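You operate a simulated robot arm through the tools that you are given. There is no shell and no other tool.

Carry out the task below with a simulated robot arm. There is one attempt and no reset: what you move stays moved.

## Task
Put the brass block in the metal holder and grease its top.
Fine: use the blue stick and the white pot; lay the blue pot lid on the workbench's black mat meanwhile; put stick and lid back. A coat counts when it lies all over at full strength: go over it till it gets no stronger.

Only the result counts: the job must be done as asked and must still hold three seconds after the hand-in. Knocking over, shifting, dropping, spilling or breaking anything else fails it. Lids that push on must go on centred and level and be pressed home; caps that screw on are set level and turned clockwise until they are tight.

## Robot
A 6-joint arm with a fingered hand, fixed in place. Base frame: the origin is on the floor under the middle of its stand, x ahead of it, y to its left, z up; the work surface is at about z = 0.853. Units: m, degrees, N and s.
With the tool pointing down near the work surface it reaches from about 0.26 to 0.7 m from the base axis. Its first joint turns from -166.0 to 166.0 degrees. Payload 4 kg.
The TCP is the grasp point between the finger pads, 0.026 m short of the fingertips. In the tool frame z runs along the fingers and y along their closing line. The gripper opens to 0.148 m; its body begins 0.073 m behind the TCP. The gripper is a hand of 3 fingers: y runs from the thumb to the fingers, the wrist lies at [0, 0, -0.239] in the tool frame.
Orientation is that of the tool frame in the base frame, as a unit quaternion [w, x, y, z]. With the fingers straight down and closing along the base's y, the tool's x points along the base's -x, its y along +y and its z along -z.

## Interface
- The arm moves only by the tool apply_moves. Its argument "deltas" is a list of rows, each an object (a shift or turn left out is 0) with "delta_pos": the shift along the base's x, y, z in units of 20 mm (1.0 is 20 mm), a list of three; "turn": the turn, a rotation vector about the base's x, y, z in units of 4 degrees (1.0 is 4 degrees), a list of three. In form: [{"delta_pos": [x, y, z], "turn": [ax, ay, az]}, ...]. A call has 1 to 20 rows; each row shifts and turns the commanded pose from where the row before left it. A call with a number of a shift or a turn outside -1 to 1 is refused whole. A row lasts 0.2 s, in which the tool goes at most 0.05 m and 8.6 degrees; a call with a longer step from one row to the next is refused whole. A pose out of reach is approached as far as the arm can. The call stops where the force on the tool passes 50 N (or 10 N more than at its start, if that is more) or the arm is blocked; 0.2 s more then pass. In this call time passes only in rows, and 0.2 s behind the last. It gives the time, the measured TCP pose, the force on the tool (base axes), the opening and the grip force at its end, in the units of the frame above (readings bear some noise), with the torque about the TCP (base axes, N m) and any sound that the robot's microphone picked up.
- Cameras (640 x 400 px; columns grow to the right, rows downward): "scene" is fixed at [0.3988, 0.4997, 1.6709]; the picture's right is [-1.00, 0.10, 0.00], its down [0.08, 0.81, -0.57] and it looks along [-0.06, -0.57, -0.82] (base axes); focal length 335 px, centre (320, 200). "wrist" rides on the gripper at [0.068, -0.039, -0.09] in the tool frame; the picture's right is [0.50, 0.87, 0.00], its down [-0.66, 0.38, -0.65] and it looks along [-0.57, 0.33, 0.76] (tool axes); focal length 222 px, centre (320, 200). There is no depth. A picture from a camera that has moved, and an enlarged one, comes with that camera's place and axes in the base frame and with its lens.
- snapshot(camera): a new picture of that camera. It takes no simulated time.
- move_column(by): moves the trunk up (or, below 0, down) by that many m; the arm rides with it, the base frame stays. It gives what a move gives, with no picture.
- set_fingers(finger1, finger2, thumb_bend): sets how far each is bent, from 0 (flat) to 1 (curled in); at 0.3 the hand is open as for a grip, at 0.7 the pads meet at the TCP. One left out holds its place. A second passes; each finger stops where it meets its share of the squeeze, and holds until it gets a number again. It is the only way to open and close the hand. It gives what a move gives, with no picture; readings hold the bend of each and the force on the fingers (four entries, about 0 where the hand has none), thumb and palm.
- zoom(camera, box): a new picture of the part [left, top, right, bottom] of that camera's present view, enlarged. It takes no simulated time.
- close_job(): hands the job in; it is judged then, once.

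Places have to be worked out from the pictures, the camera data and where the tool is seen. Open the gripper and draw the arm clear of the work before you hand the job in, unless the task says otherwise.

The tools are called after "Call:" as name(argument=value, ...) on one line, values as JSON. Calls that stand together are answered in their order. apply_moves: Moves the arm, as the interface text tells. Its arguments: {"type":"object","properties":{"deltas":{"type":"array"}},"required":["deltas"]} The other tools are called the same way: move_column (by) moves the trunk up or down; set_fingers (finger1, finger2, thumb_bend) moves the fingers one by one; snapshot (camera) takes a picture; zoom (camera, box) takes an enlarged picture of a part of a camera's view; close_job () hands the job in.

At the start:

```text
time_s: 0.0
ee_pos: [0.4171, -0.0326, 1.2138]
tool_rot: [0.001, 0.0, 1.0, 0.0]
wrist_force: [-0.3, 0.7, -0.7]
ft_torque: [-0.03, -0.03, -0.01]
width: 0.1479
grasp_force: 0.1
shape: jaw
bend: [0.3, 0.3, 0.3]
finger forces: [0.0, 0.0, 0.0, 0.0, 0.1, 0.0]
trunk travel left (down, up): [-0.275, 0.042]
```

scene: 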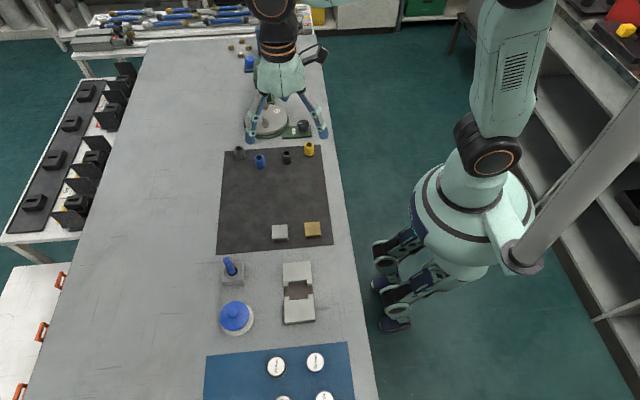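
wrist: 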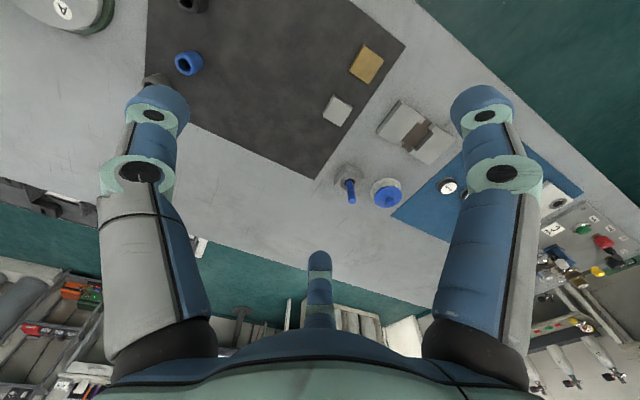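

I start by inspecting the scene more closely: the brass and grey blocks on the mat, the metal holder, the blue stick, the pot with blue lid.

Call:
zoom(camera="scene", box=[200, 200, 360, 300])

Call:
zoom(camera="scene", box=[200, 250, 360, 350])

Call:
zoom(camera="scene", box=[200, 300, 360, 400])

Call:
zoom(camera="scene", box=[200, 80, 360, 180])

Call:
zoom(camera="wrist", box=[300, 30, 500, 230])

```text
4.00 times, centred on (280, 250) of scene
camera zoom: at [0.3988, 0.4997, 1.6709], right [-1.0, 0.1, 0.0], down [0.08, 0.81, -0.57], along [-0.06, -0.57, -0.82], focal length 1340 px, centre (480, 0)
```

zoom: 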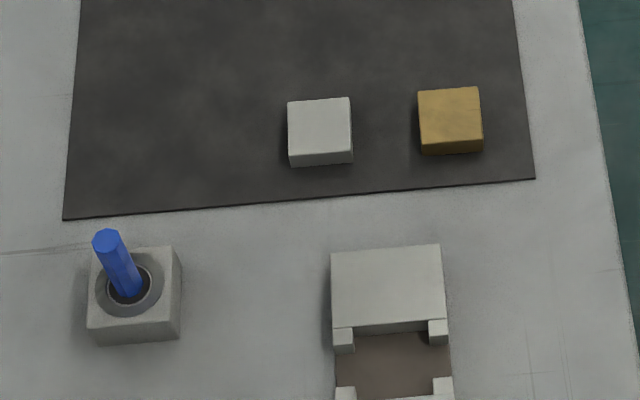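

```text
4.00 times, centred on (280, 300) of scene
camera zoom: at [0.3988, 0.4997, 1.6709], right [-1.0, 0.1, 0.0], down [0.08, 0.81, -0.57], along [-0.06, -0.57, -0.82], focal length 1340 px, centre (480, -200)
```

zoom: 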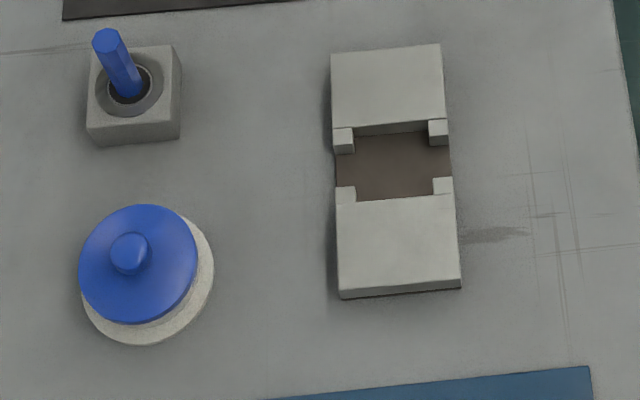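

```text
4.00 times, centred on (280, 350) of scene
camera zoom: at [0.3988, 0.4997, 1.6709], right [-1.0, 0.1, 0.0], down [0.08, 0.81, -0.57], along [-0.06, -0.57, -0.82], focal length 1340 px, centre (480, -400)
```

zoom: 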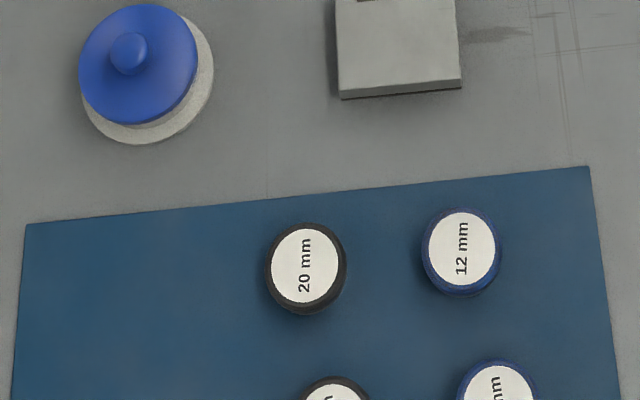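

```text
4.00 times, centred on (280, 130) of scene
camera zoom: at [0.3988, 0.4997, 1.6709], right [-1.0, 0.1, 0.0], down [0.08, 0.81, -0.57], along [-0.06, -0.57, -0.82], focal length 1340 px, centre (480, 480)
```

zoom: 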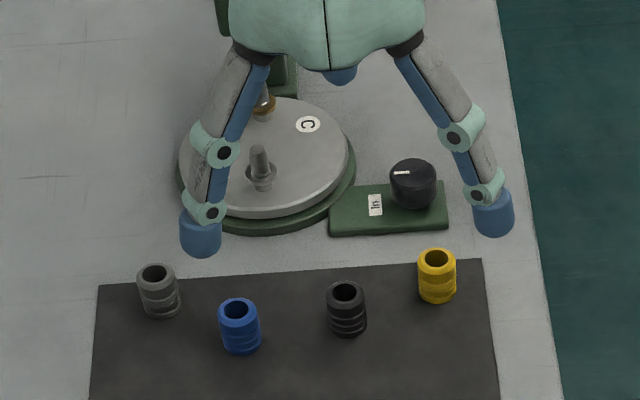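

```text
2.00 times, centred on (400, 130) of wrist
camera zoom: at [0.3501, -0.0714, 1.303], right [-0.5, 0.87, 0.0], down [0.66, 0.38, 0.65], along [0.57, 0.33, -0.76], focal length 444 px, centre (160, 340)
```

zoom: 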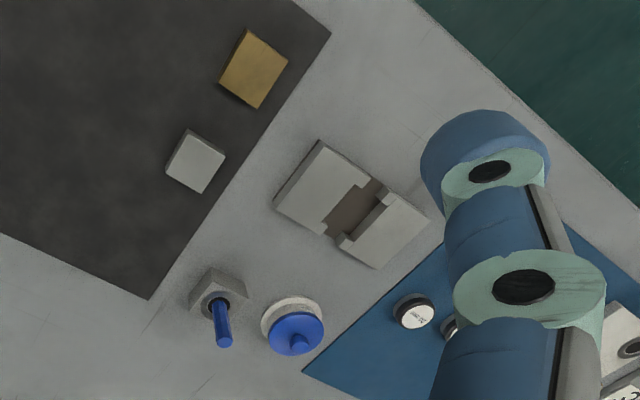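

I judge the brass block at about (0.374, 0.045), holder recess about (0.42, 0.21), stick stand about (0.58, 0.15) and pot about (0.57, 0.26). First I check how the fingers close, in free air.

Call:
set_fingers(finger1=0.6, finger2=0.6, thumb_bend=0.6)

Call:
snapshot(camera="wrist")

Call:
zoom(camera="scene", box=[200, 20, 360, 120])

```text
time_s: 1.0
ee_pos: [0.4174, -0.0311, 1.213]
tool_rot: [0.0, 0.0, 1.0, 0.0]
wrist_force: [-0.7, 0.4, 0.2]
ft_torque: [-0.02, 0.03, 0.01]
width: 0.0302
grasp_force: 0.2
shape: fingers
bend: [0.6, 0.6, 0.6]
finger forces: [0.0, 0.1, 0.1, 0.1, 0.0, 0.0]
trunk travel left (down, up): [-0.275, 0.042]
```

```text
taken
camera wrist: at [0.35, -0.0713, 1.303], right [-0.5, 0.87, 0.0], down [0.66, 0.38, 0.65], along [0.57, 0.33, -0.76], focal length 222 px, centre (320, 200)
```

wrist: 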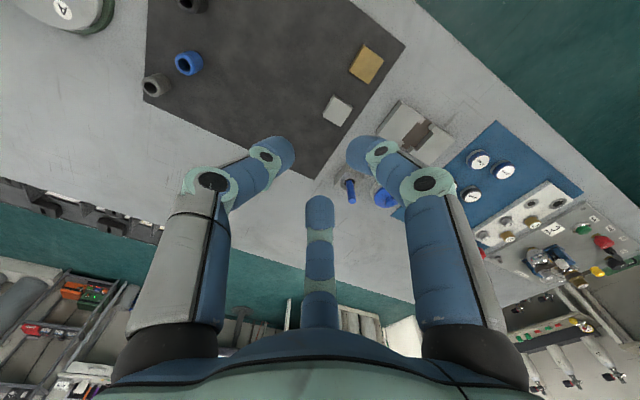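

```text
4.00 times, centred on (280, 70) of scene
camera zoom: at [0.3988, 0.4997, 1.6709], right [-1.0, 0.1, 0.0], down [0.08, 0.81, -0.57], along [-0.06, -0.57, -0.82], focal length 1340 px, centre (480, 720)
```

zoom: 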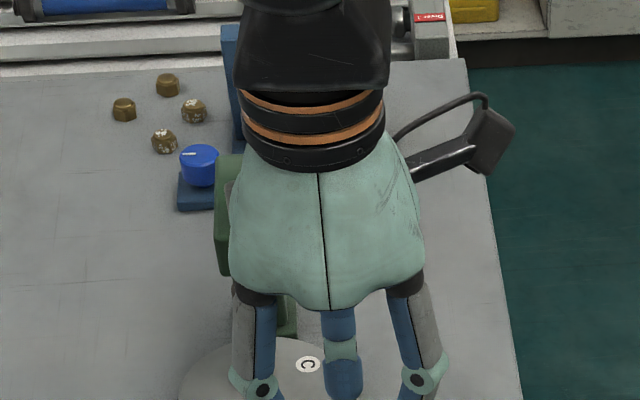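

The three fingers close at 120° onto the tool axis. I open them again and move to get a closer look at holder and blocks with the wrist camera.

Call:
set_fingers(finger1=0.3, finger2=0.3, thumb_bend=0.3)

Call:
apply_moves(deltas=[{"delta_pos": [-0.57, 0.85, -0.9]}, {"delta_pos": [-0.57, 0.85, -0.9]}, {"delta_pos": [-0.57, 0.85, -0.9]}, {"delta_pos": [-0.57, 0.85, -0.9]}, {"delta_pos": [-0.57, 0.85, -0.9]}, {"delta_pos": [-0.57, 0.85, -0.9]}, {"delta_pos": [-0.57, 0.85, -0.9]}, {"delta_pos": [-0.57, 0.85, -0.9]}, {"delta_pos": [-0.57, 0.85, -0.9]}, {"delta_pos": [-0.57, 0.85, -0.9]}])

Call:
snapshot(camera="wrist")

Call:
snapshot(camera="scene")

```text
time_s: 2.0
ee_pos: [0.4171, -0.0308, 1.2135]
tool_rot: [0.0, 0.001, 1.0, 0.001]
wrist_force: [0.4, -0.5, -0.1]
ft_torque: [0.03, 0.01, 0.03]
width: 0.1266
grasp_force: 0.1
shape: fingers
bend: [0.3, 0.3, 0.3]
finger forces: [0.1, 0.1, 0.1, 0.0, 0.1, 0.0]
trunk travel left (down, up): [-0.275, 0.042]
```

```text
time_s: 4.2
ee_pos: [0.3021, 0.1383, 1.0328]
tool_rot: [0.0, 0.0, 1.0, 0.0]
wrist_force: [-0.2, 0.3, 0.3]
ft_torque: [0.01, -0.02, -0.01]
width: 0.1266
grasp_force: 0.0
shape: fingers
bend: [0.3, 0.3, 0.3]
finger forces: [0.0, 0.1, 0.1, 0.1, 0.0, 0.0]
trunk travel left (down, up): [-0.275, 0.042]
```

```text
taken
camera wrist: at [0.2355, 0.0979, 1.122], right [-0.5, 0.87, 0.0], down [0.66, 0.38, 0.65], along [0.57, 0.33, -0.76], focal length 222 px, centre (320, 200)
```

wrist: 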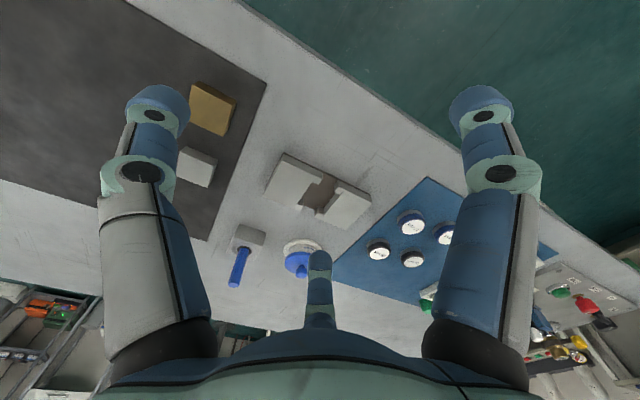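

```text
taken
```

scene: 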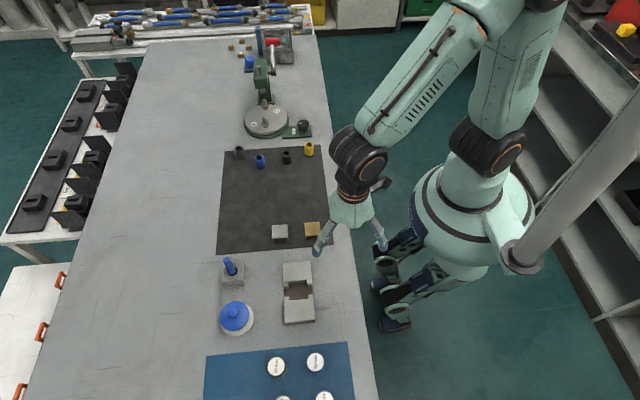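

The wrist view confirms the holder's location near (0.42, 0.205). I zoom for details.

Call:
zoom(camera="wrist", box=[240, 130, 400, 230])

Call:
zoom(camera="wrist", box=[160, 70, 280, 190])

Call:
zoom(camera="wrist", box=[210, 210, 340, 300])

Call:
zoom(camera="scene", box=[210, 210, 330, 340])

```text
4.00 times, centred on (320, 180) of wrist
camera zoom: at [0.2355, 0.0979, 1.122], right [-0.5, 0.87, 0.0], down [0.66, 0.38, 0.65], along [0.57, 0.33, -0.76], focal length 888 px, centre (320, 280)
```

zoom: 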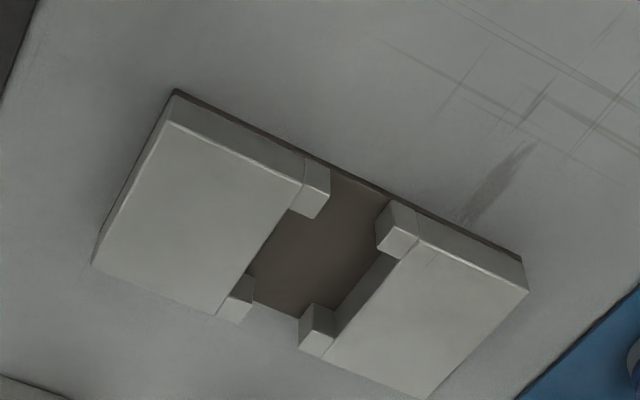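

```text
3.33 times, centred on (220, 130) of wrist
camera zoom: at [0.2355, 0.0979, 1.122], right [-0.5, 0.87, 0.0], down [0.66, 0.38, 0.65], along [0.57, 0.33, -0.76], focal length 740 px, centre (653, 433)
```

zoom: 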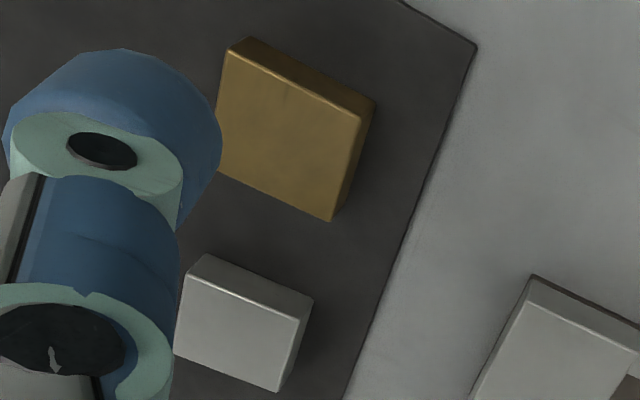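

```text
4.44 times, centred on (275, 255) of wrist
camera zoom: at [0.2355, 0.0979, 1.122], right [-0.5, 0.87, 0.0], down [0.66, 0.38, 0.65], along [0.57, 0.33, -0.76], focal length 987 px, centre (520, -44)
```

zoom: 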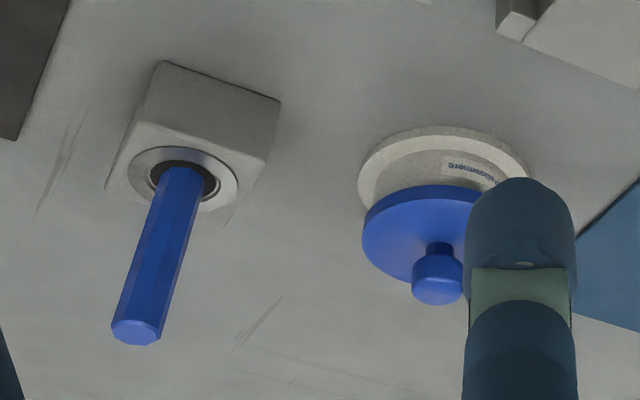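

```text
3.08 times, centred on (270, 275) of scene
camera zoom: at [0.3988, 0.4997, 1.6709], right [-1.0, 0.1, 0.0], down [0.08, 0.81, -0.57], along [-0.06, -0.57, -0.82], focal length 1031 px, centre (474, -31)
```

zoom: 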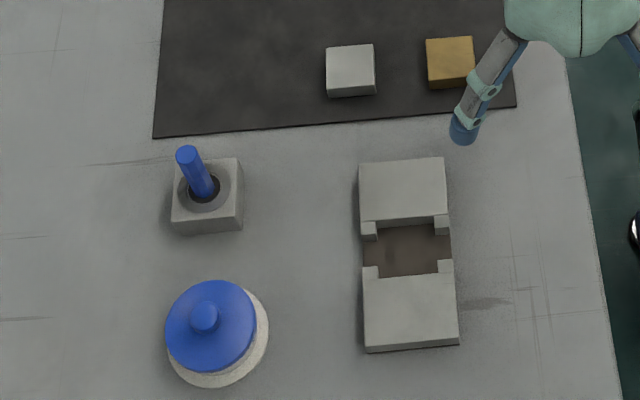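

Measurements so far: the holder is axis-aligned, top at z≈0.873, recess centre ≈(0.422, 0.203). The brass block is about 40×40×20 mm at ≈(0.372, 0.038). I bend the fingers to a block-sized opening to see the fingertip shape from the scene camera.

Call:
set_fingers(finger1=0.56, finger2=0.56, thumb_bend=0.56)

Call:
zoom(camera="scene", box=[290, 170, 410, 270])

Call:
zoom(camera="wrist", box=[160, 70, 480, 270])

```text
time_s: 5.2
ee_pos: [0.3036, 0.1371, 1.0328]
tool_rot: [0.0, 0.0, 1.0, 0.0]
wrist_force: [-0.2, 0.1, -0.4]
ft_torque: [-0.03, -0.01, 0.0]
width: 0.0433
grasp_force: 0.3
shape: fingers
bend: [0.56, 0.56, 0.56]
finger forces: [0.0, 0.1, 0.1, 0.1, 0.1, 0.0]
trunk travel left (down, up): [-0.275, 0.042]
```

```text
4.00 times, centred on (350, 220) of scene
camera zoom: at [0.3988, 0.4997, 1.6709], right [-1.0, 0.1, 0.0], down [0.08, 0.81, -0.57], along [-0.06, -0.57, -0.82], focal length 1340 px, centre (200, 120)
```

zoom: 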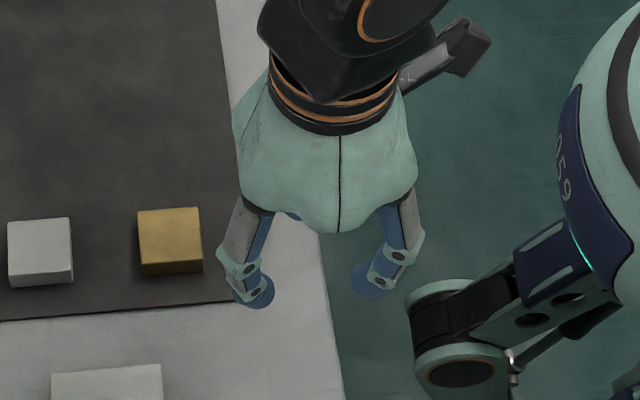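

```text
2.00 times, centred on (320, 170) of wrist
camera zoom: at [0.2356, 0.0972, 1.1222], right [-0.5, 0.87, 0.0], down [0.66, 0.38, 0.65], along [0.57, 0.33, -0.76], focal length 444 px, centre (320, 260)
```

zoom: 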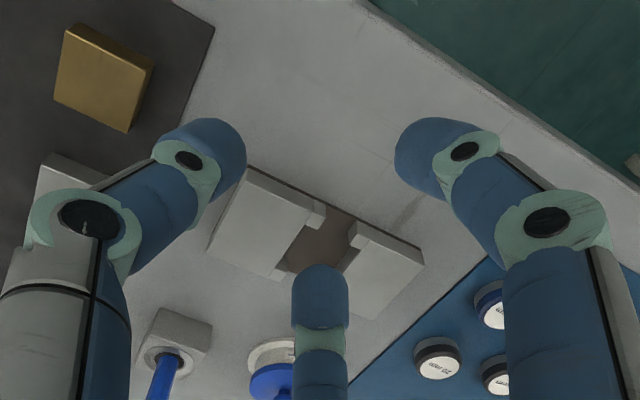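

The fingertips are ~20 mm wide capsules leaning inward. I consider pinching the block between the two fingers (on its ±x faces, which fits the gaps between the holder's lugs), with the thumb out of the way; I check the hand in that shape.

Call:
set_fingers(finger1=0.5, finger2=0.5, thumb_bend=0.0)

Call:
snapshot(camera="wrist")

Call:
zoom(camera="scene", box=[290, 170, 410, 270])

```text
time_s: 6.2
ee_pos: [0.3025, 0.138, 1.0333]
tool_rot: [0.0, 0.0, 1.0, 0.0]
wrist_force: [0.3, -0.4, -0.2]
ft_torque: [-0.04, -0.02, 0.01]
width: 0.1267
grasp_force: 0.0
shape: fingers
bend: [0.5, 0.5, 0.0]
finger forces: [0.1, 0.1, 0.0, 0.0, 0.0, 0.1]
trunk travel left (down, up): [-0.275, 0.042]
```

```text
taken
camera wrist: at [0.2356, 0.0972, 1.1222], right [-0.5, 0.87, 0.0], down [0.66, 0.38, 0.65], along [0.57, 0.33, -0.76], focal length 222 px, centre (320, 200)
```

wrist: 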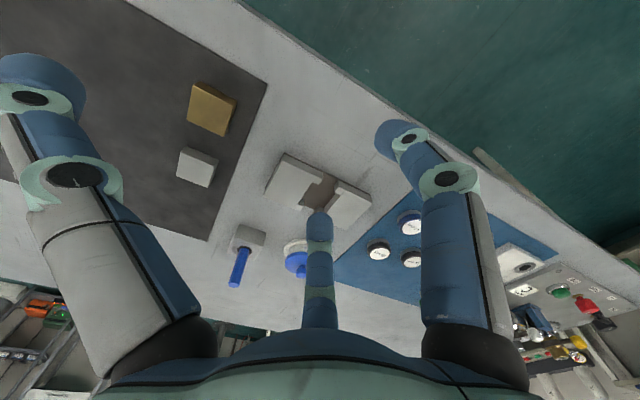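

```text
4.00 times, centred on (350, 220) of scene
camera zoom: at [0.3988, 0.4997, 1.6709], right [-1.0, 0.1, 0.0], down [0.08, 0.81, -0.57], along [-0.06, -0.57, -0.82], focal length 1340 px, centre (200, 120)
```

zoom: 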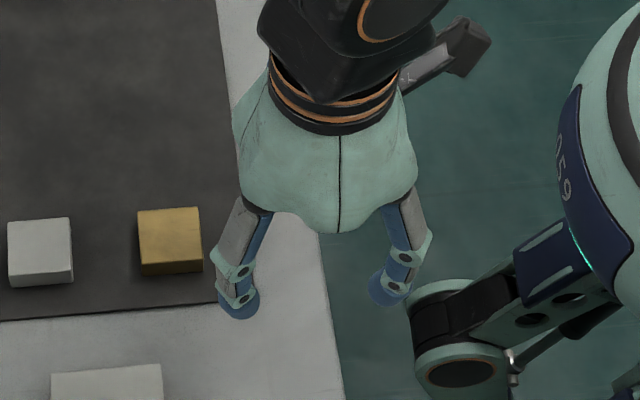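

With the thumb flat it lies well up and out. I move above the brass block so the two fingers straddle its ±x faces (TCP about 17 mm to the -y side of its centre), and look.

Call:
apply_moves(deltas=[{"delta_pos": [0.583, -0.975, 0]}, {"delta_pos": [0.583, -0.975, 0]}, {"delta_pos": [0.583, -0.975, 0]}, {"delta_pos": [0.583, -0.975, 0]}, {"delta_pos": [0.583, -0.975, -0.5]}, {"delta_pos": [0.583, -0.975, -0.5]}, {"delta_pos": [0, 0, -1]}, {"delta_pos": [0, 0, -1]}])

Call:
snapshot(camera="wrist")

Call:
zoom(camera="scene", box=[240, 160, 380, 260])

```text
time_s: 8.0
ee_pos: [0.3739, 0.022, 0.9741]
tool_rot: [0.0, 0.0, 1.0, -0.001]
wrist_force: [0.7, -1.2, 0.8]
ft_torque: [-0.01, -0.01, -0.02]
width: 0.1267
grasp_force: 0.1
shape: fingers
bend: [0.5, 0.5, 0.0]
finger forces: [0.0, 0.0, 0.0, 0.1, 0.0, 0.0]
trunk travel left (down, up): [-0.275, 0.042]
```

```text
taken
camera wrist: at [0.3056, -0.0178, 1.0638], right [-0.5, 0.87, 0.0], down [0.66, 0.38, 0.65], along [0.57, 0.33, -0.76], focal length 222 px, centre (320, 200)
```

wrist: 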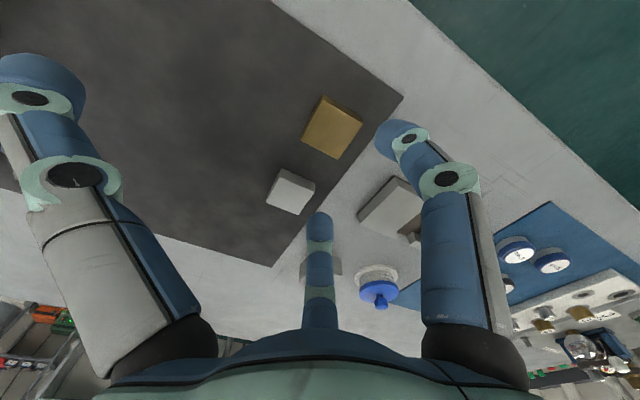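

```text
4.00 times, centred on (310, 210) of scene
camera zoom: at [0.3988, 0.4997, 1.6709], right [-1.0, 0.1, 0.0], down [0.08, 0.81, -0.57], along [-0.06, -0.57, -0.82], focal length 1340 px, centre (360, 160)
```

zoom: 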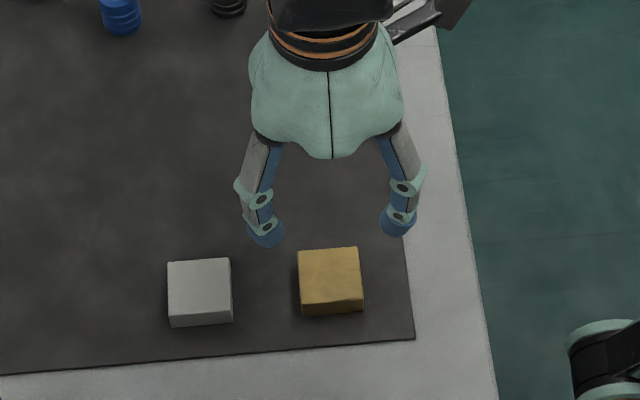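

The block is framed between the fingers; I zoom to pin down its centre.

Call:
zoom(camera="wrist", box=[260, 80, 420, 220])

```text
2.86 times, centred on (340, 150) of wrist
camera zoom: at [0.3056, -0.0178, 1.0638], right [-0.5, 0.87, 0.0], down [0.66, 0.38, 0.65], along [0.57, 0.33, -0.76], focal length 635 px, centre (263, 343)
```

zoom: 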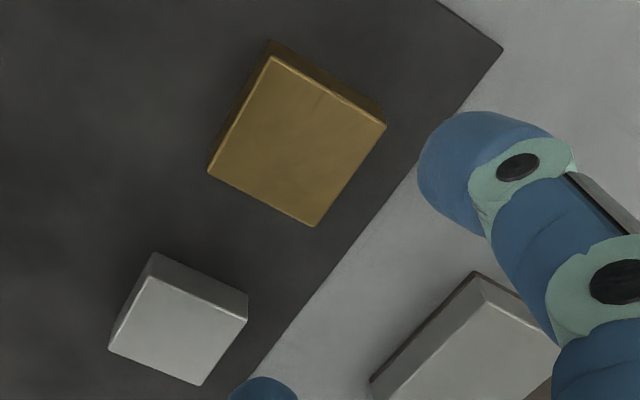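

The block is about 40 mm square, centred at ≈(0.374, 0.033) and aligned with the base axes. I shift a little in -y and lower to just above it for a check.

Call:
apply_moves(deltas=[{"delta_pos": [0, -0.31, -0.8]}, {"delta_pos": [0, 0, -0.9]}, {"delta_pos": [0, 0, -0.9]}, {"delta_pos": [0, 0, -0.8]}])

Call:
zoom(camera="wrist", box=[240, 80, 440, 240])

Call:
zoom(camera="scene", box=[260, 180, 360, 260])

```text
time_s: 9.0
ee_pos: [0.3735, 0.0142, 0.9058]
tool_rot: [0.0, 0.001, 1.0, 0.0]
wrist_force: [0.5, 0.4, -0.7]
ft_torque: [-0.05, 0.02, 0.0]
width: 0.1269
grasp_force: 0.0
shape: fingers
bend: [0.5, 0.5, 0.0]
finger forces: [0.0, 0.0, 0.0, 0.1, 0.1, 0.1]
trunk travel left (down, up): [-0.275, 0.042]
```

```text
2.50 times, centred on (340, 160) of wrist
camera zoom: at [0.3061, -0.0256, 0.9945], right [-0.5, 0.87, 0.0], down [0.66, 0.38, 0.65], along [0.57, 0.33, -0.76], focal length 555 px, centre (270, 300)
```

zoom: 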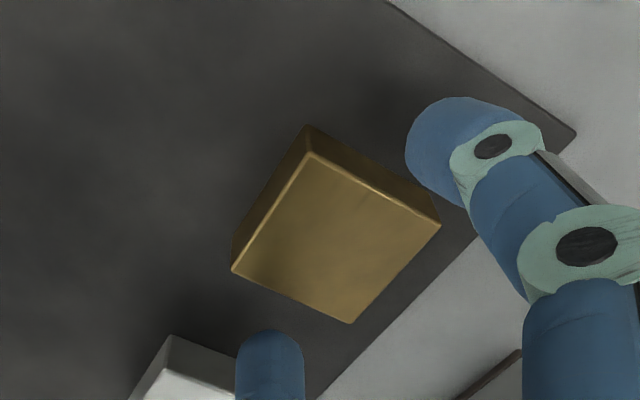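

```text
5.00 times, centred on (310, 220) of scene
camera zoom: at [0.3988, 0.4997, 1.6709], right [-1.0, 0.1, 0.0], down [0.08, 0.81, -0.57], along [-0.06, -0.57, -0.82], focal length 1675 px, centre (370, 100)
```

zoom: 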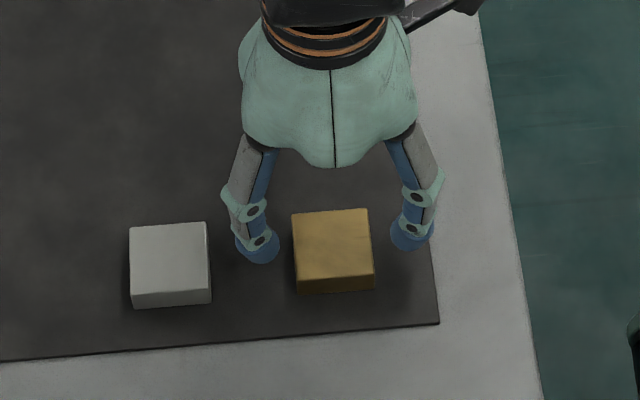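

The block centre is confirmed at (0.3735, 0.033), about 15 mm high. I lower gently, watching the vertical force so the fingertips end just above the mat.

Call:
apply_moves(deltas=[{"delta_pos": [0, 0.08, -0.22]}, {"delta_pos": [0, 0, -0.22]}])

Call:
zoom(camera="scene", box=[270, 205, 350, 255])

```text
time_s: 9.6
ee_pos: [0.3739, 0.0161, 0.8961]
tool_rot: [0.001, 0.0, 1.0, 0.0]
wrist_force: [1.2, 0.1, 0.7]
ft_torque: [-0.01, -0.01, 0.02]
width: 0.1268
grasp_force: 0.0
shape: fingers
bend: [0.5, 0.5, 0.0]
finger forces: [0.0, 0.0, 0.0, 0.1, 0.1, 0.0]
trunk travel left (down, up): [-0.275, 0.042]
```

```text
8.00 times, centred on (310, 230) of scene
camera zoom: at [0.3988, 0.4997, 1.6709], right [-1.0, 0.1, 0.0], down [0.08, 0.81, -0.57], along [-0.06, -0.57, -0.82], focal length 2680 px, centre (400, -40)
```

zoom: 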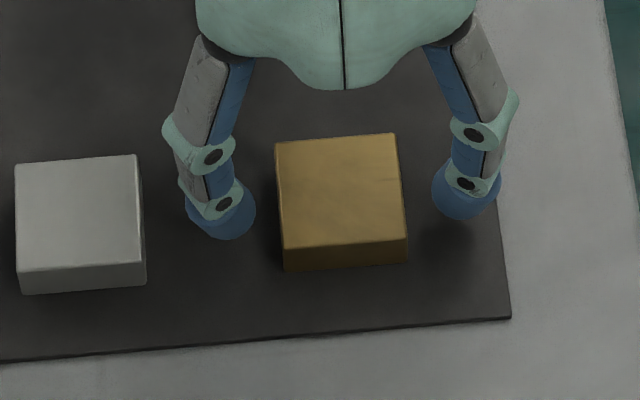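

Fingers straddle the block symmetrically with tips still roughly 8 mm above the mat. I lower in small steps while watching the force.

Call:
apply_moves(deltas=[{"delta_pos": [0, 0, -0.1]}, {"delta_pos": [0, 0, -0.1]}, {"delta_pos": [0, 0, -0.08]}])

Call:
zoom(camera="scene", box=[270, 205, 350, 255])

```text
time_s: 10.4
ee_pos: [0.3728, 0.0174, 0.892]
tool_rot: [0.0, 0.0, 1.0, 0.0]
wrist_force: [-0.4, -0.6, 0.3]
ft_torque: [0.02, 0.01, 0.02]
width: 0.1267
grasp_force: 0.1
shape: fingers
bend: [0.5, 0.5, 0.0]
finger forces: [0.1, 0.1, 0.0, 0.1, 0.0, 0.1]
trunk travel left (down, up): [-0.275, 0.042]
```

```text
8.00 times, centred on (310, 230) of scene
camera zoom: at [0.3988, 0.4997, 1.6709], right [-1.0, 0.1, 0.0], down [0.08, 0.81, -0.57], along [-0.06, -0.57, -0.82], focal length 2680 px, centre (400, -40)
```

zoom: 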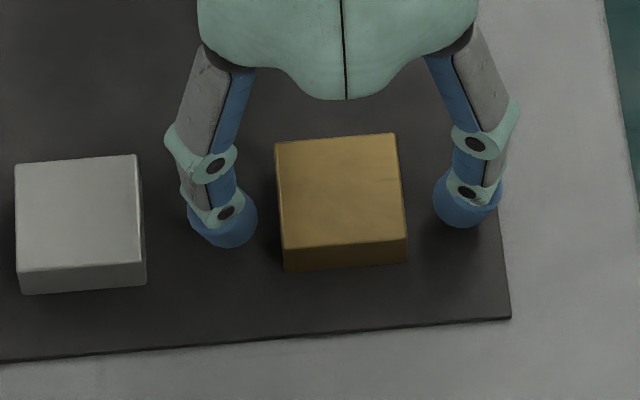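

No contact with the mat yet. I close the two fingers onto the block's ±x faces.

Call:
set_fingers(finger1=0.65, finger2=0.65)

Call:
zoom(camera="scene", box=[270, 205, 350, 255])

Call:
snapshot(camera="wrist")

```text
time_s: 11.4
ee_pos: [0.3728, 0.0165, 0.8917]
tool_rot: [0.0, 0.0, 1.0, 0.0]
wrist_force: [0.4, 1.0, -1.3]
ft_torque: [-0.04, 0.04, 0.02]
width: 0.1132
grasp_force: 6.2
shape: fingers
bend: [0.59, 0.58, 0.0]
finger forces: [6.1, 6.1, 0.0, 0.1, 0.0, 0.0]
trunk travel left (down, up): [-0.275, 0.042]
```

```text
8.00 times, centred on (310, 230) of scene
camera zoom: at [0.3988, 0.4997, 1.6709], right [-1.0, 0.1, 0.0], down [0.08, 0.81, -0.57], along [-0.06, -0.57, -0.82], focal length 2680 px, centre (400, -40)
```

zoom: 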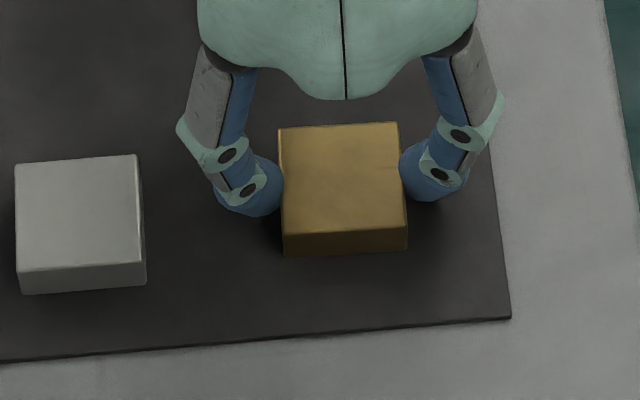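

```text
taken
camera wrist: at [0.3062, -0.0229, 0.9814], right [-0.5, 0.87, 0.0], down [0.66, 0.38, 0.65], along [0.57, 0.33, -0.76], focal length 222 px, centre (320, 200)
```

wrist: 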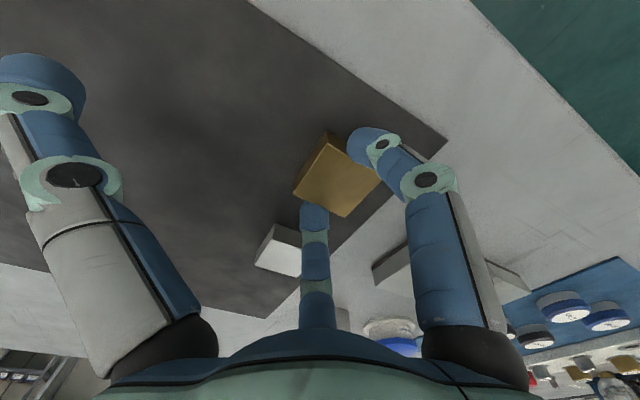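

Both fingers hold with 6 N each and the block slid slightly to stay centred in the pinch. I lift slowly 10 mm to test the grip.

Call:
apply_moves(deltas=[{"delta_pos": [0, 0, 0.1]}, {"delta_pos": [0, 0, 0.2]}, {"delta_pos": [0, 0, 0.3]}])

Call:
zoom(camera="scene", box=[270, 205, 350, 255])

Call:
zoom(camera="wrist", box=[240, 80, 440, 240])

```text
time_s: 12.2
ee_pos: [0.3743, 0.0171, 0.9036]
tool_rot: [0.0, 0.001, 1.0, -0.001]
wrist_force: [-0.2, -0.4, -2.4]
ft_torque: [-0.06, 0.0, 0.0]
width: 0.1132
grasp_force: 5.4
shape: fingers
bend: [0.59, 0.58, 0.0]
finger forces: [6.0, 5.9, 0.0, 0.0, 0.1, 0.0]
trunk travel left (down, up): [-0.275, 0.042]
```

```text
8.00 times, centred on (310, 230) of scene
camera zoom: at [0.3988, 0.4997, 1.6709], right [-1.0, 0.1, 0.0], down [0.08, 0.81, -0.57], along [-0.06, -0.57, -0.82], focal length 2680 px, centre (400, -40)
```

zoom: 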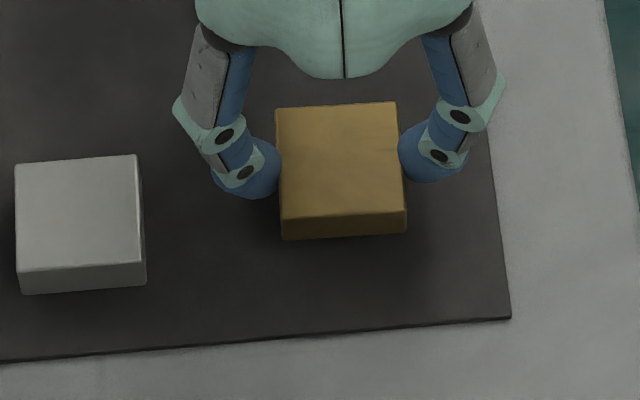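

```text
2.50 times, centred on (340, 160) of wrist
camera zoom: at [0.3065, -0.0232, 0.9928], right [-0.5, 0.87, 0.0], down [0.66, 0.38, 0.65], along [0.57, 0.33, -0.76], focal length 555 px, centre (270, 300)
```

zoom: 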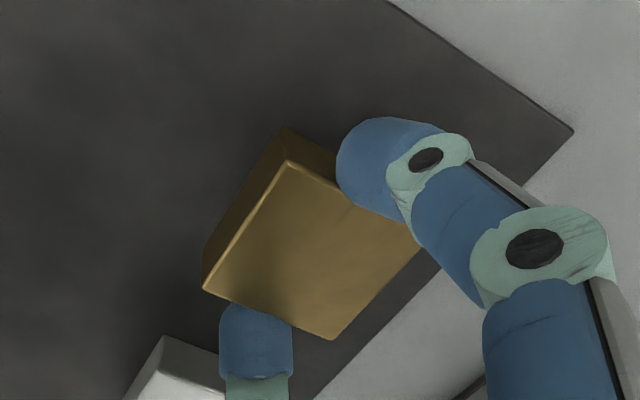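

The block lifts cleanly (about 2 N). The pinch line sits ~5 mm to the +y side of the block's centre, which would bring the fingers too near the holder's lugs, so I set it back down and re-grip more centrally.

Call:
apply_moves(deltas=[{"delta_pos": [0, 0, -0.25]}, {"delta_pos": [0, 0, -0.2]}, {"delta_pos": [0, 0, -0.14]}])

Call:
set_fingers(finger1=0.5, finger2=0.5)

Call:
zoom(camera="scene", box=[270, 205, 350, 255])

Call:
zoom(camera="wrist", box=[240, 80, 440, 240])

```text
time_s: 13.0
ee_pos: [0.375, 0.0169, 0.8922]
tool_rot: [0.001, 0.0, 1.0, 0.001]
wrist_force: [0.2, 0.6, 2.1]
ft_torque: [0.09, 0.01, 0.01]
width: 0.1131
grasp_force: 6.8
shape: fingers
bend: [0.59, 0.58, 0.0]
finger forces: [6.3, 6.7, 0.0, 0.0, 0.1, 0.0]
trunk travel left (down, up): [-0.275, 0.042]
```

```text
time_s: 14.0
ee_pos: [0.3731, 0.0161, 0.8912]
tool_rot: [-0.001, 0.0, 1.0, 0.001]
wrist_force: [-0.7, -0.4, 0.2]
ft_torque: [0.01, -0.01, 0.03]
width: 0.1266
grasp_force: 0.0
shape: fingers
bend: [0.5, 0.5, 0.0]
finger forces: [0.0, 0.0, 0.0, 0.0, 0.0, 0.0]
trunk travel left (down, up): [-0.275, 0.042]
```

```text
8.00 times, centred on (310, 230) of scene
camera zoom: at [0.3988, 0.4997, 1.6709], right [-1.0, 0.1, 0.0], down [0.08, 0.81, -0.57], along [-0.06, -0.57, -0.82], focal length 2680 px, centre (400, -40)
```

zoom: 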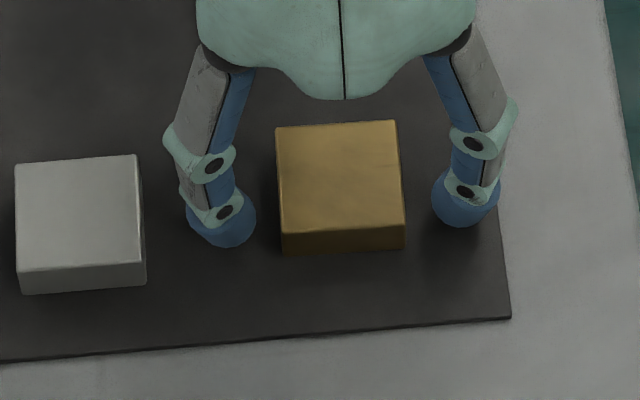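

```text
2.50 times, centred on (340, 160) of wrist
camera zoom: at [0.3066, -0.0235, 0.9804], right [-0.5, 0.87, 0.0], down [0.66, 0.38, 0.65], along [0.57, 0.33, -0.76], focal length 555 px, centre (270, 300)
```

zoom: 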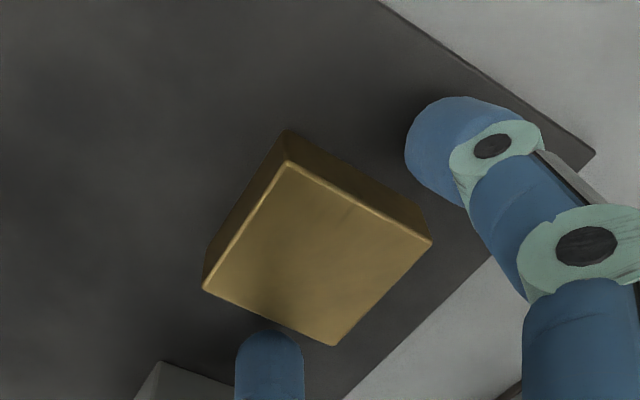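

The block is back on the mat at (0.374, 0.028). Since closing drags the block about 5 mm in -y, I shift the hand 10 mm in -y and close again.

Call:
apply_moves(deltas=[{"delta_pos": [0, -0.25, 0]}, {"delta_pos": [0, -0.25, 0]}])

Call:
set_fingers(finger1=0.65, finger2=0.65)

Call:
zoom(camera="scene", box=[270, 205, 350, 255])

Call:
zoom(camera="wrist", box=[240, 80, 440, 240])

```text
time_s: 14.6
ee_pos: [0.3735, 0.0061, 0.8927]
tool_rot: [0.0, 0.0, 1.0, 0.0]
wrist_force: [0.1, -0.5, -0.4]
ft_torque: [-0.01, 0.04, 0.02]
width: 0.1267
grasp_force: 0.0
shape: fingers
bend: [0.5, 0.5, 0.0]
finger forces: [0.0, 0.1, 0.0, 0.1, 0.0, 0.0]
trunk travel left (down, up): [-0.275, 0.042]
```

```text
time_s: 15.6
ee_pos: [0.3736, 0.0077, 0.8919]
tool_rot: [0.0, -0.001, 1.0, 0.0]
wrist_force: [-0.4, 1.3, -0.1]
ft_torque: [0.0, 0.0, -0.02]
width: 0.113
grasp_force: 6.0
shape: fingers
bend: [0.58, 0.58, 0.0]
finger forces: [6.0, 6.0, 0.0, 0.1, 0.0, 0.1]
trunk travel left (down, up): [-0.275, 0.042]
```

```text
8.00 times, centred on (310, 230) of scene
camera zoom: at [0.3988, 0.4997, 1.6709], right [-1.0, 0.1, 0.0], down [0.08, 0.81, -0.57], along [-0.06, -0.57, -0.82], focal length 2680 px, centre (400, -40)
```

zoom: 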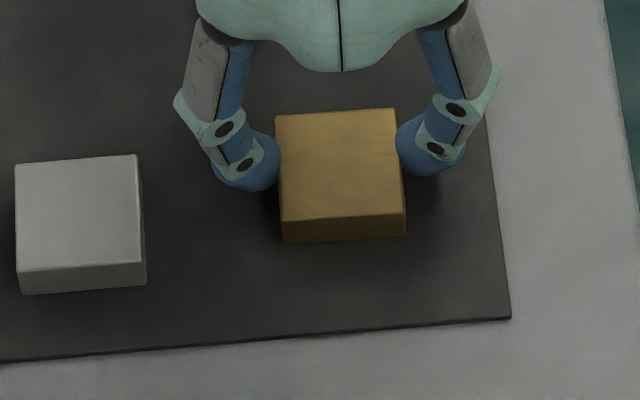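

```text
2.50 times, centred on (340, 160) of wrist
camera zoom: at [0.3066, -0.0331, 0.9814], right [-0.5, 0.87, 0.0], down [0.66, 0.38, 0.65], along [0.57, 0.33, -0.76], focal length 555 px, centre (270, 300)
```

zoom: 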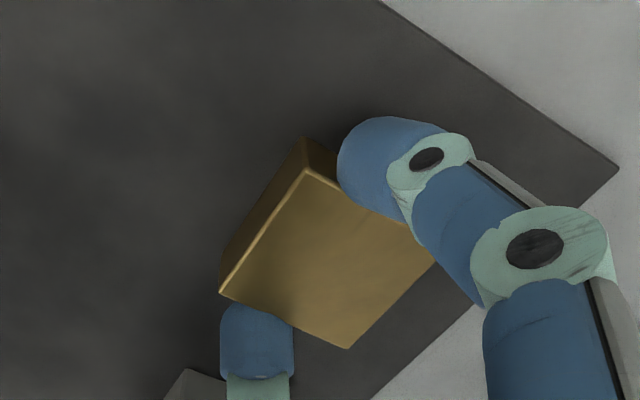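

The pinch is now centred on the block (centre ≈ TCP + 16 mm in y). I lift straight up, then carry it over towards the holder at a safe height.

Call:
apply_moves(deltas=[{"delta_pos": [0, 0, 0.15]}, {"delta_pos": [0, 0, 0.4]}, {"delta_pos": [0, 0, 0.7]}, {"delta_pos": [0, 0, 0.8]}, {"delta_pos": [0, 0, 0.8]}, {"delta_pos": [0, 0, 0.5]}])

Call:
snapshot(camera="scene")

```text
time_s: 17.0
ee_pos: [0.3751, 0.0069, 0.9594]
tool_rot: [0.0, 0.0, 1.0, 0.0]
wrist_force: [0.5, -0.5, -2.5]
ft_torque: [-0.05, 0.03, -0.01]
width: 0.113
grasp_force: 6.0
shape: fingers
bend: [0.59, 0.58, 0.0]
finger forces: [6.0, 6.0, 0.0, 0.1, 0.1, 0.0]
trunk travel left (down, up): [-0.275, 0.042]
```

```text
taken
```

scene: 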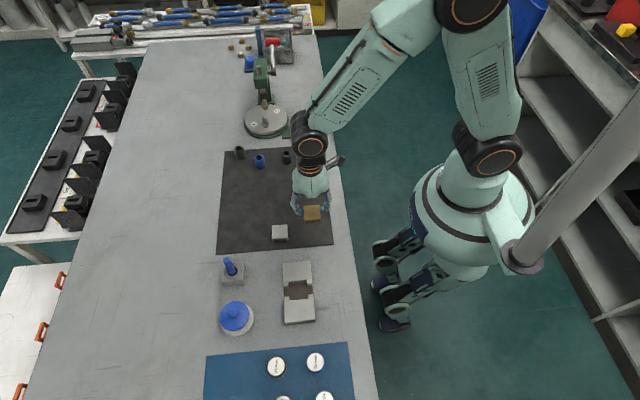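

The block is held. I carry it over the holder smoothly.

Call:
apply_moves(deltas=[{"delta_pos": [0.1, 0.3, 0]}, {"delta_pos": [0.2, 0.7, 0]}, {"delta_pos": [0.2, 0.8, 0]}, {"delta_pos": [0.2, 0.8, 0]}, {"delta_pos": [0.2, 0.8, 0]}, {"delta_pos": [0.2, 0.8, 0]}, {"delta_pos": [0.2, 0.8, 0]}, {"delta_pos": [0.2, 0.8, 0]}, {"delta_pos": [0.2, 0.8, 0]}, {"delta_pos": [0.2, 0.8, 0]}, {"delta_pos": [0.2, 0.7, 0]}, {"delta_pos": [0.2, 0.4, 0]}, {"delta_pos": [0.1, 0.25, 0]}])

Call:
snapshot(camera="wrist")

Call:
zoom(camera="scene", box=[250, 240, 350, 320])

```text
time_s: 19.8
ee_pos: [0.4216, 0.1807, 0.9583]
tool_rot: [0.0, 0.0, 1.0, 0.0]
wrist_force: [-1.1, -0.4, -2.2]
ft_torque: [-0.05, 0.02, 0.0]
width: 0.1128
grasp_force: 6.2
shape: fingers
bend: [0.59, 0.58, 0.0]
finger forces: [6.0, 6.0, 0.0, 0.0, 0.1, 0.0]
trunk travel left (down, up): [-0.275, 0.042]
```

```text
taken
camera wrist: at [0.3539, 0.1411, 1.0475], right [-0.5, 0.87, 0.0], down [0.66, 0.38, 0.65], along [0.57, 0.33, -0.76], focal length 222 px, centre (320, 200)
```

wrist: 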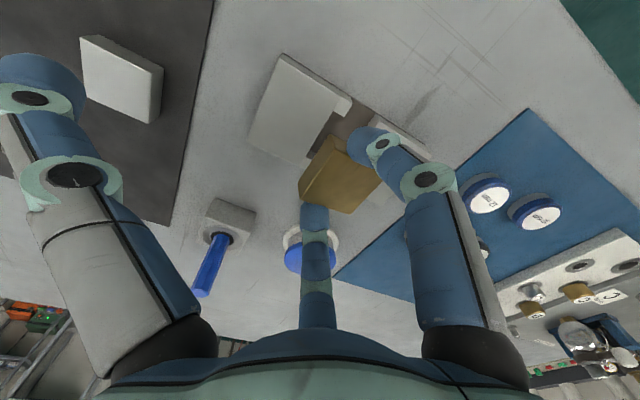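

```text
5.00 times, centred on (300, 280) of scene
camera zoom: at [0.3988, 0.4997, 1.6709], right [-1.0, 0.1, 0.0], down [0.08, 0.81, -0.57], along [-0.06, -0.57, -0.82], focal length 1675 px, centre (420, -200)
```

zoom: 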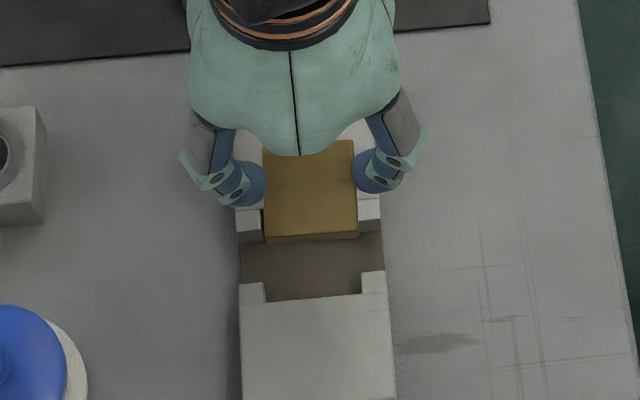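

Now I measure the recess precisely from this closer view.

Call:
zoom(camera="wrist", box=[240, 40, 440, 220])

Call:
zoom(camera="scene", box=[270, 250, 330, 330])

```text
2.22 times, centred on (340, 130) of wrist
camera zoom: at [0.3539, 0.1411, 1.0475], right [-0.5, 0.87, 0.0], down [0.66, 0.38, 0.65], along [0.57, 0.33, -0.76], focal length 494 px, centre (276, 356)
```

zoom: 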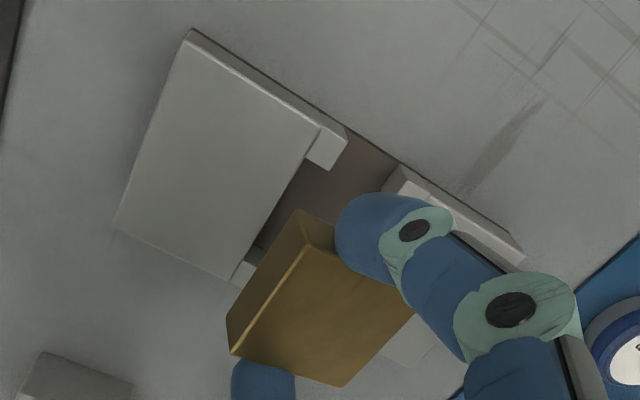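

```text
5.00 times, centred on (300, 290) of scene
camera zoom: at [0.3988, 0.4997, 1.6709], right [-1.0, 0.1, 0.0], down [0.08, 0.81, -0.57], along [-0.06, -0.57, -0.82], focal length 1675 px, centre (420, -250)
```

zoom: 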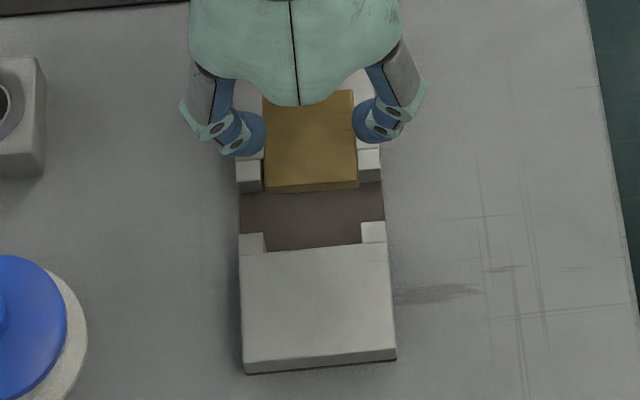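

The block has tilted about 10° in the pinch (front edge down), which still fits the recess. I align it to the recess centre (0.424, 0.2026) and lower to just above the holder for a check.

Call:
apply_moves(deltas=[{"delta_pos": [0.1, 0.25, -0.3]}, {"delta_pos": [0, 0, -0.6]}, {"delta_pos": [0, 0, -0.6]}, {"delta_pos": [0, 0, -0.3]}, {"delta_pos": [0, 0, -0.2]}])

Call:
zoom(camera="wrist", box=[240, 80, 440, 240])

Call:
zoom(camera="scene", box=[260, 250, 340, 310])

```text
time_s: 21.0
ee_pos: [0.4236, 0.1878, 0.9192]
tool_rot: [0.0, 0.0, 1.0, -0.001]
wrist_force: [-0.7, -0.6, -3.5]
ft_torque: [-0.04, 0.03, -0.01]
width: 0.1131
grasp_force: 6.0
shape: fingers
bend: [0.59, 0.58, 0.0]
finger forces: [6.0, 6.0, 0.0, 0.0, 0.0, 0.1]
trunk travel left (down, up): [-0.275, 0.042]
```

```text
2.50 times, centred on (340, 160) of wrist
camera zoom: at [0.3559, 0.1475, 1.0083], right [-0.5, 0.87, 0.0], down [0.66, 0.38, 0.65], along [0.57, 0.33, -0.76], focal length 555 px, centre (270, 300)
```

zoom: 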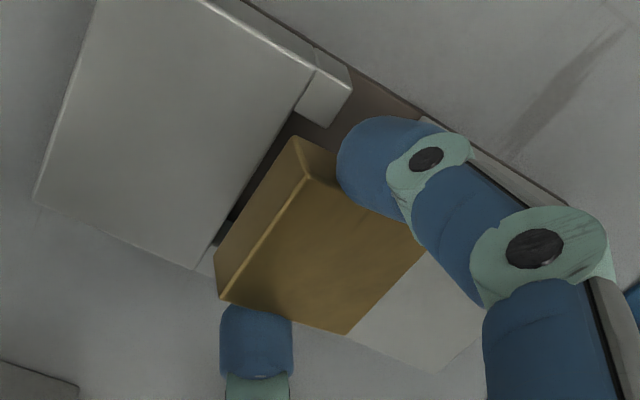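

```text
6.67 times, centred on (300, 280) of scene
camera zoom: at [0.3988, 0.4997, 1.6709], right [-1.0, 0.1, 0.0], down [0.08, 0.81, -0.57], along [-0.06, -0.57, -0.82], focal length 2234 px, centre (453, -333)
```

zoom: 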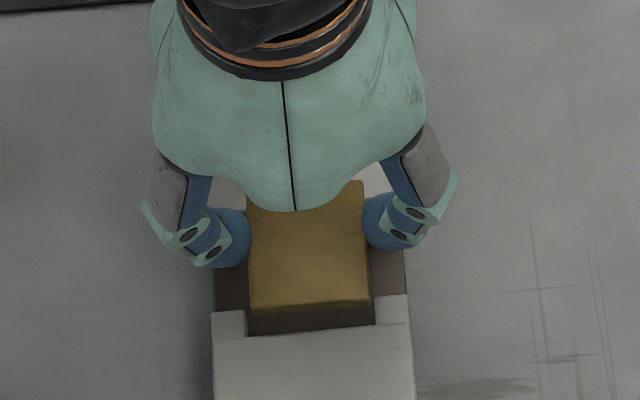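

The tilted block lies within the recess outline in both directions. I lower slowly in small steps, watching for contact.

Call:
apply_moves(deltas=[{"delta_pos": [0, 0, -0.12]}, {"delta_pos": [0, 0, -0.12]}, {"delta_pos": [0, 0, -0.12]}, {"delta_pos": [0, 0, -0.12]}, {"delta_pos": [0, 0, -0.12]}])

Call:
zoom(camera="wrist", box=[240, 80, 440, 240])

Call:
zoom(camera="scene", box=[260, 250, 340, 310])

```text
time_s: 22.2
ee_pos: [0.4249, 0.188, 0.9077]
tool_rot: [0.001, 0.0, 1.0, 0.001]
wrist_force: [0.5, 0.8, -1.7]
ft_torque: [-0.04, 0.03, -0.03]
width: 0.1128
grasp_force: 6.3
shape: fingers
bend: [0.59, 0.58, 0.0]
finger forces: [6.1, 6.0, 0.0, 0.0, 0.0, 0.1]
trunk travel left (down, up): [-0.275, 0.042]
```

```text
2.50 times, centred on (340, 160) of wrist
camera zoom: at [0.3561, 0.1475, 0.9967], right [-0.5, 0.87, 0.0], down [0.65, 0.38, 0.65], along [0.57, 0.33, -0.76], focal length 555 px, centre (270, 300)
```

zoom: 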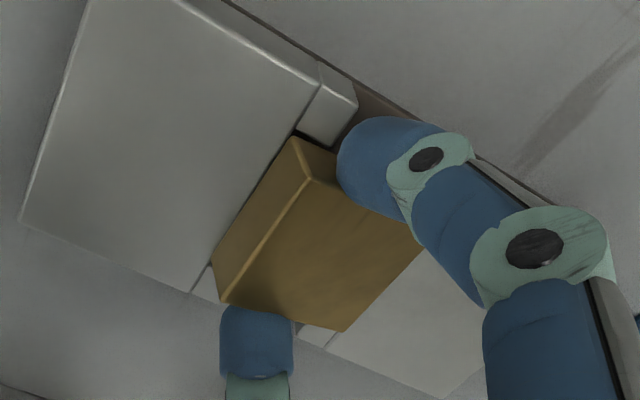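

```text
6.67 times, centred on (300, 280) of scene
camera zoom: at [0.3988, 0.4997, 1.6709], right [-1.0, 0.1, 0.0], down [0.08, 0.81, -0.57], along [-0.06, -0.57, -0.82], focal length 2234 px, centre (453, -333)
```

zoom: 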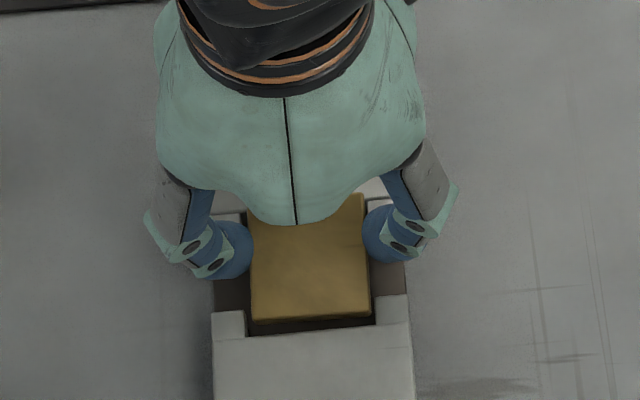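

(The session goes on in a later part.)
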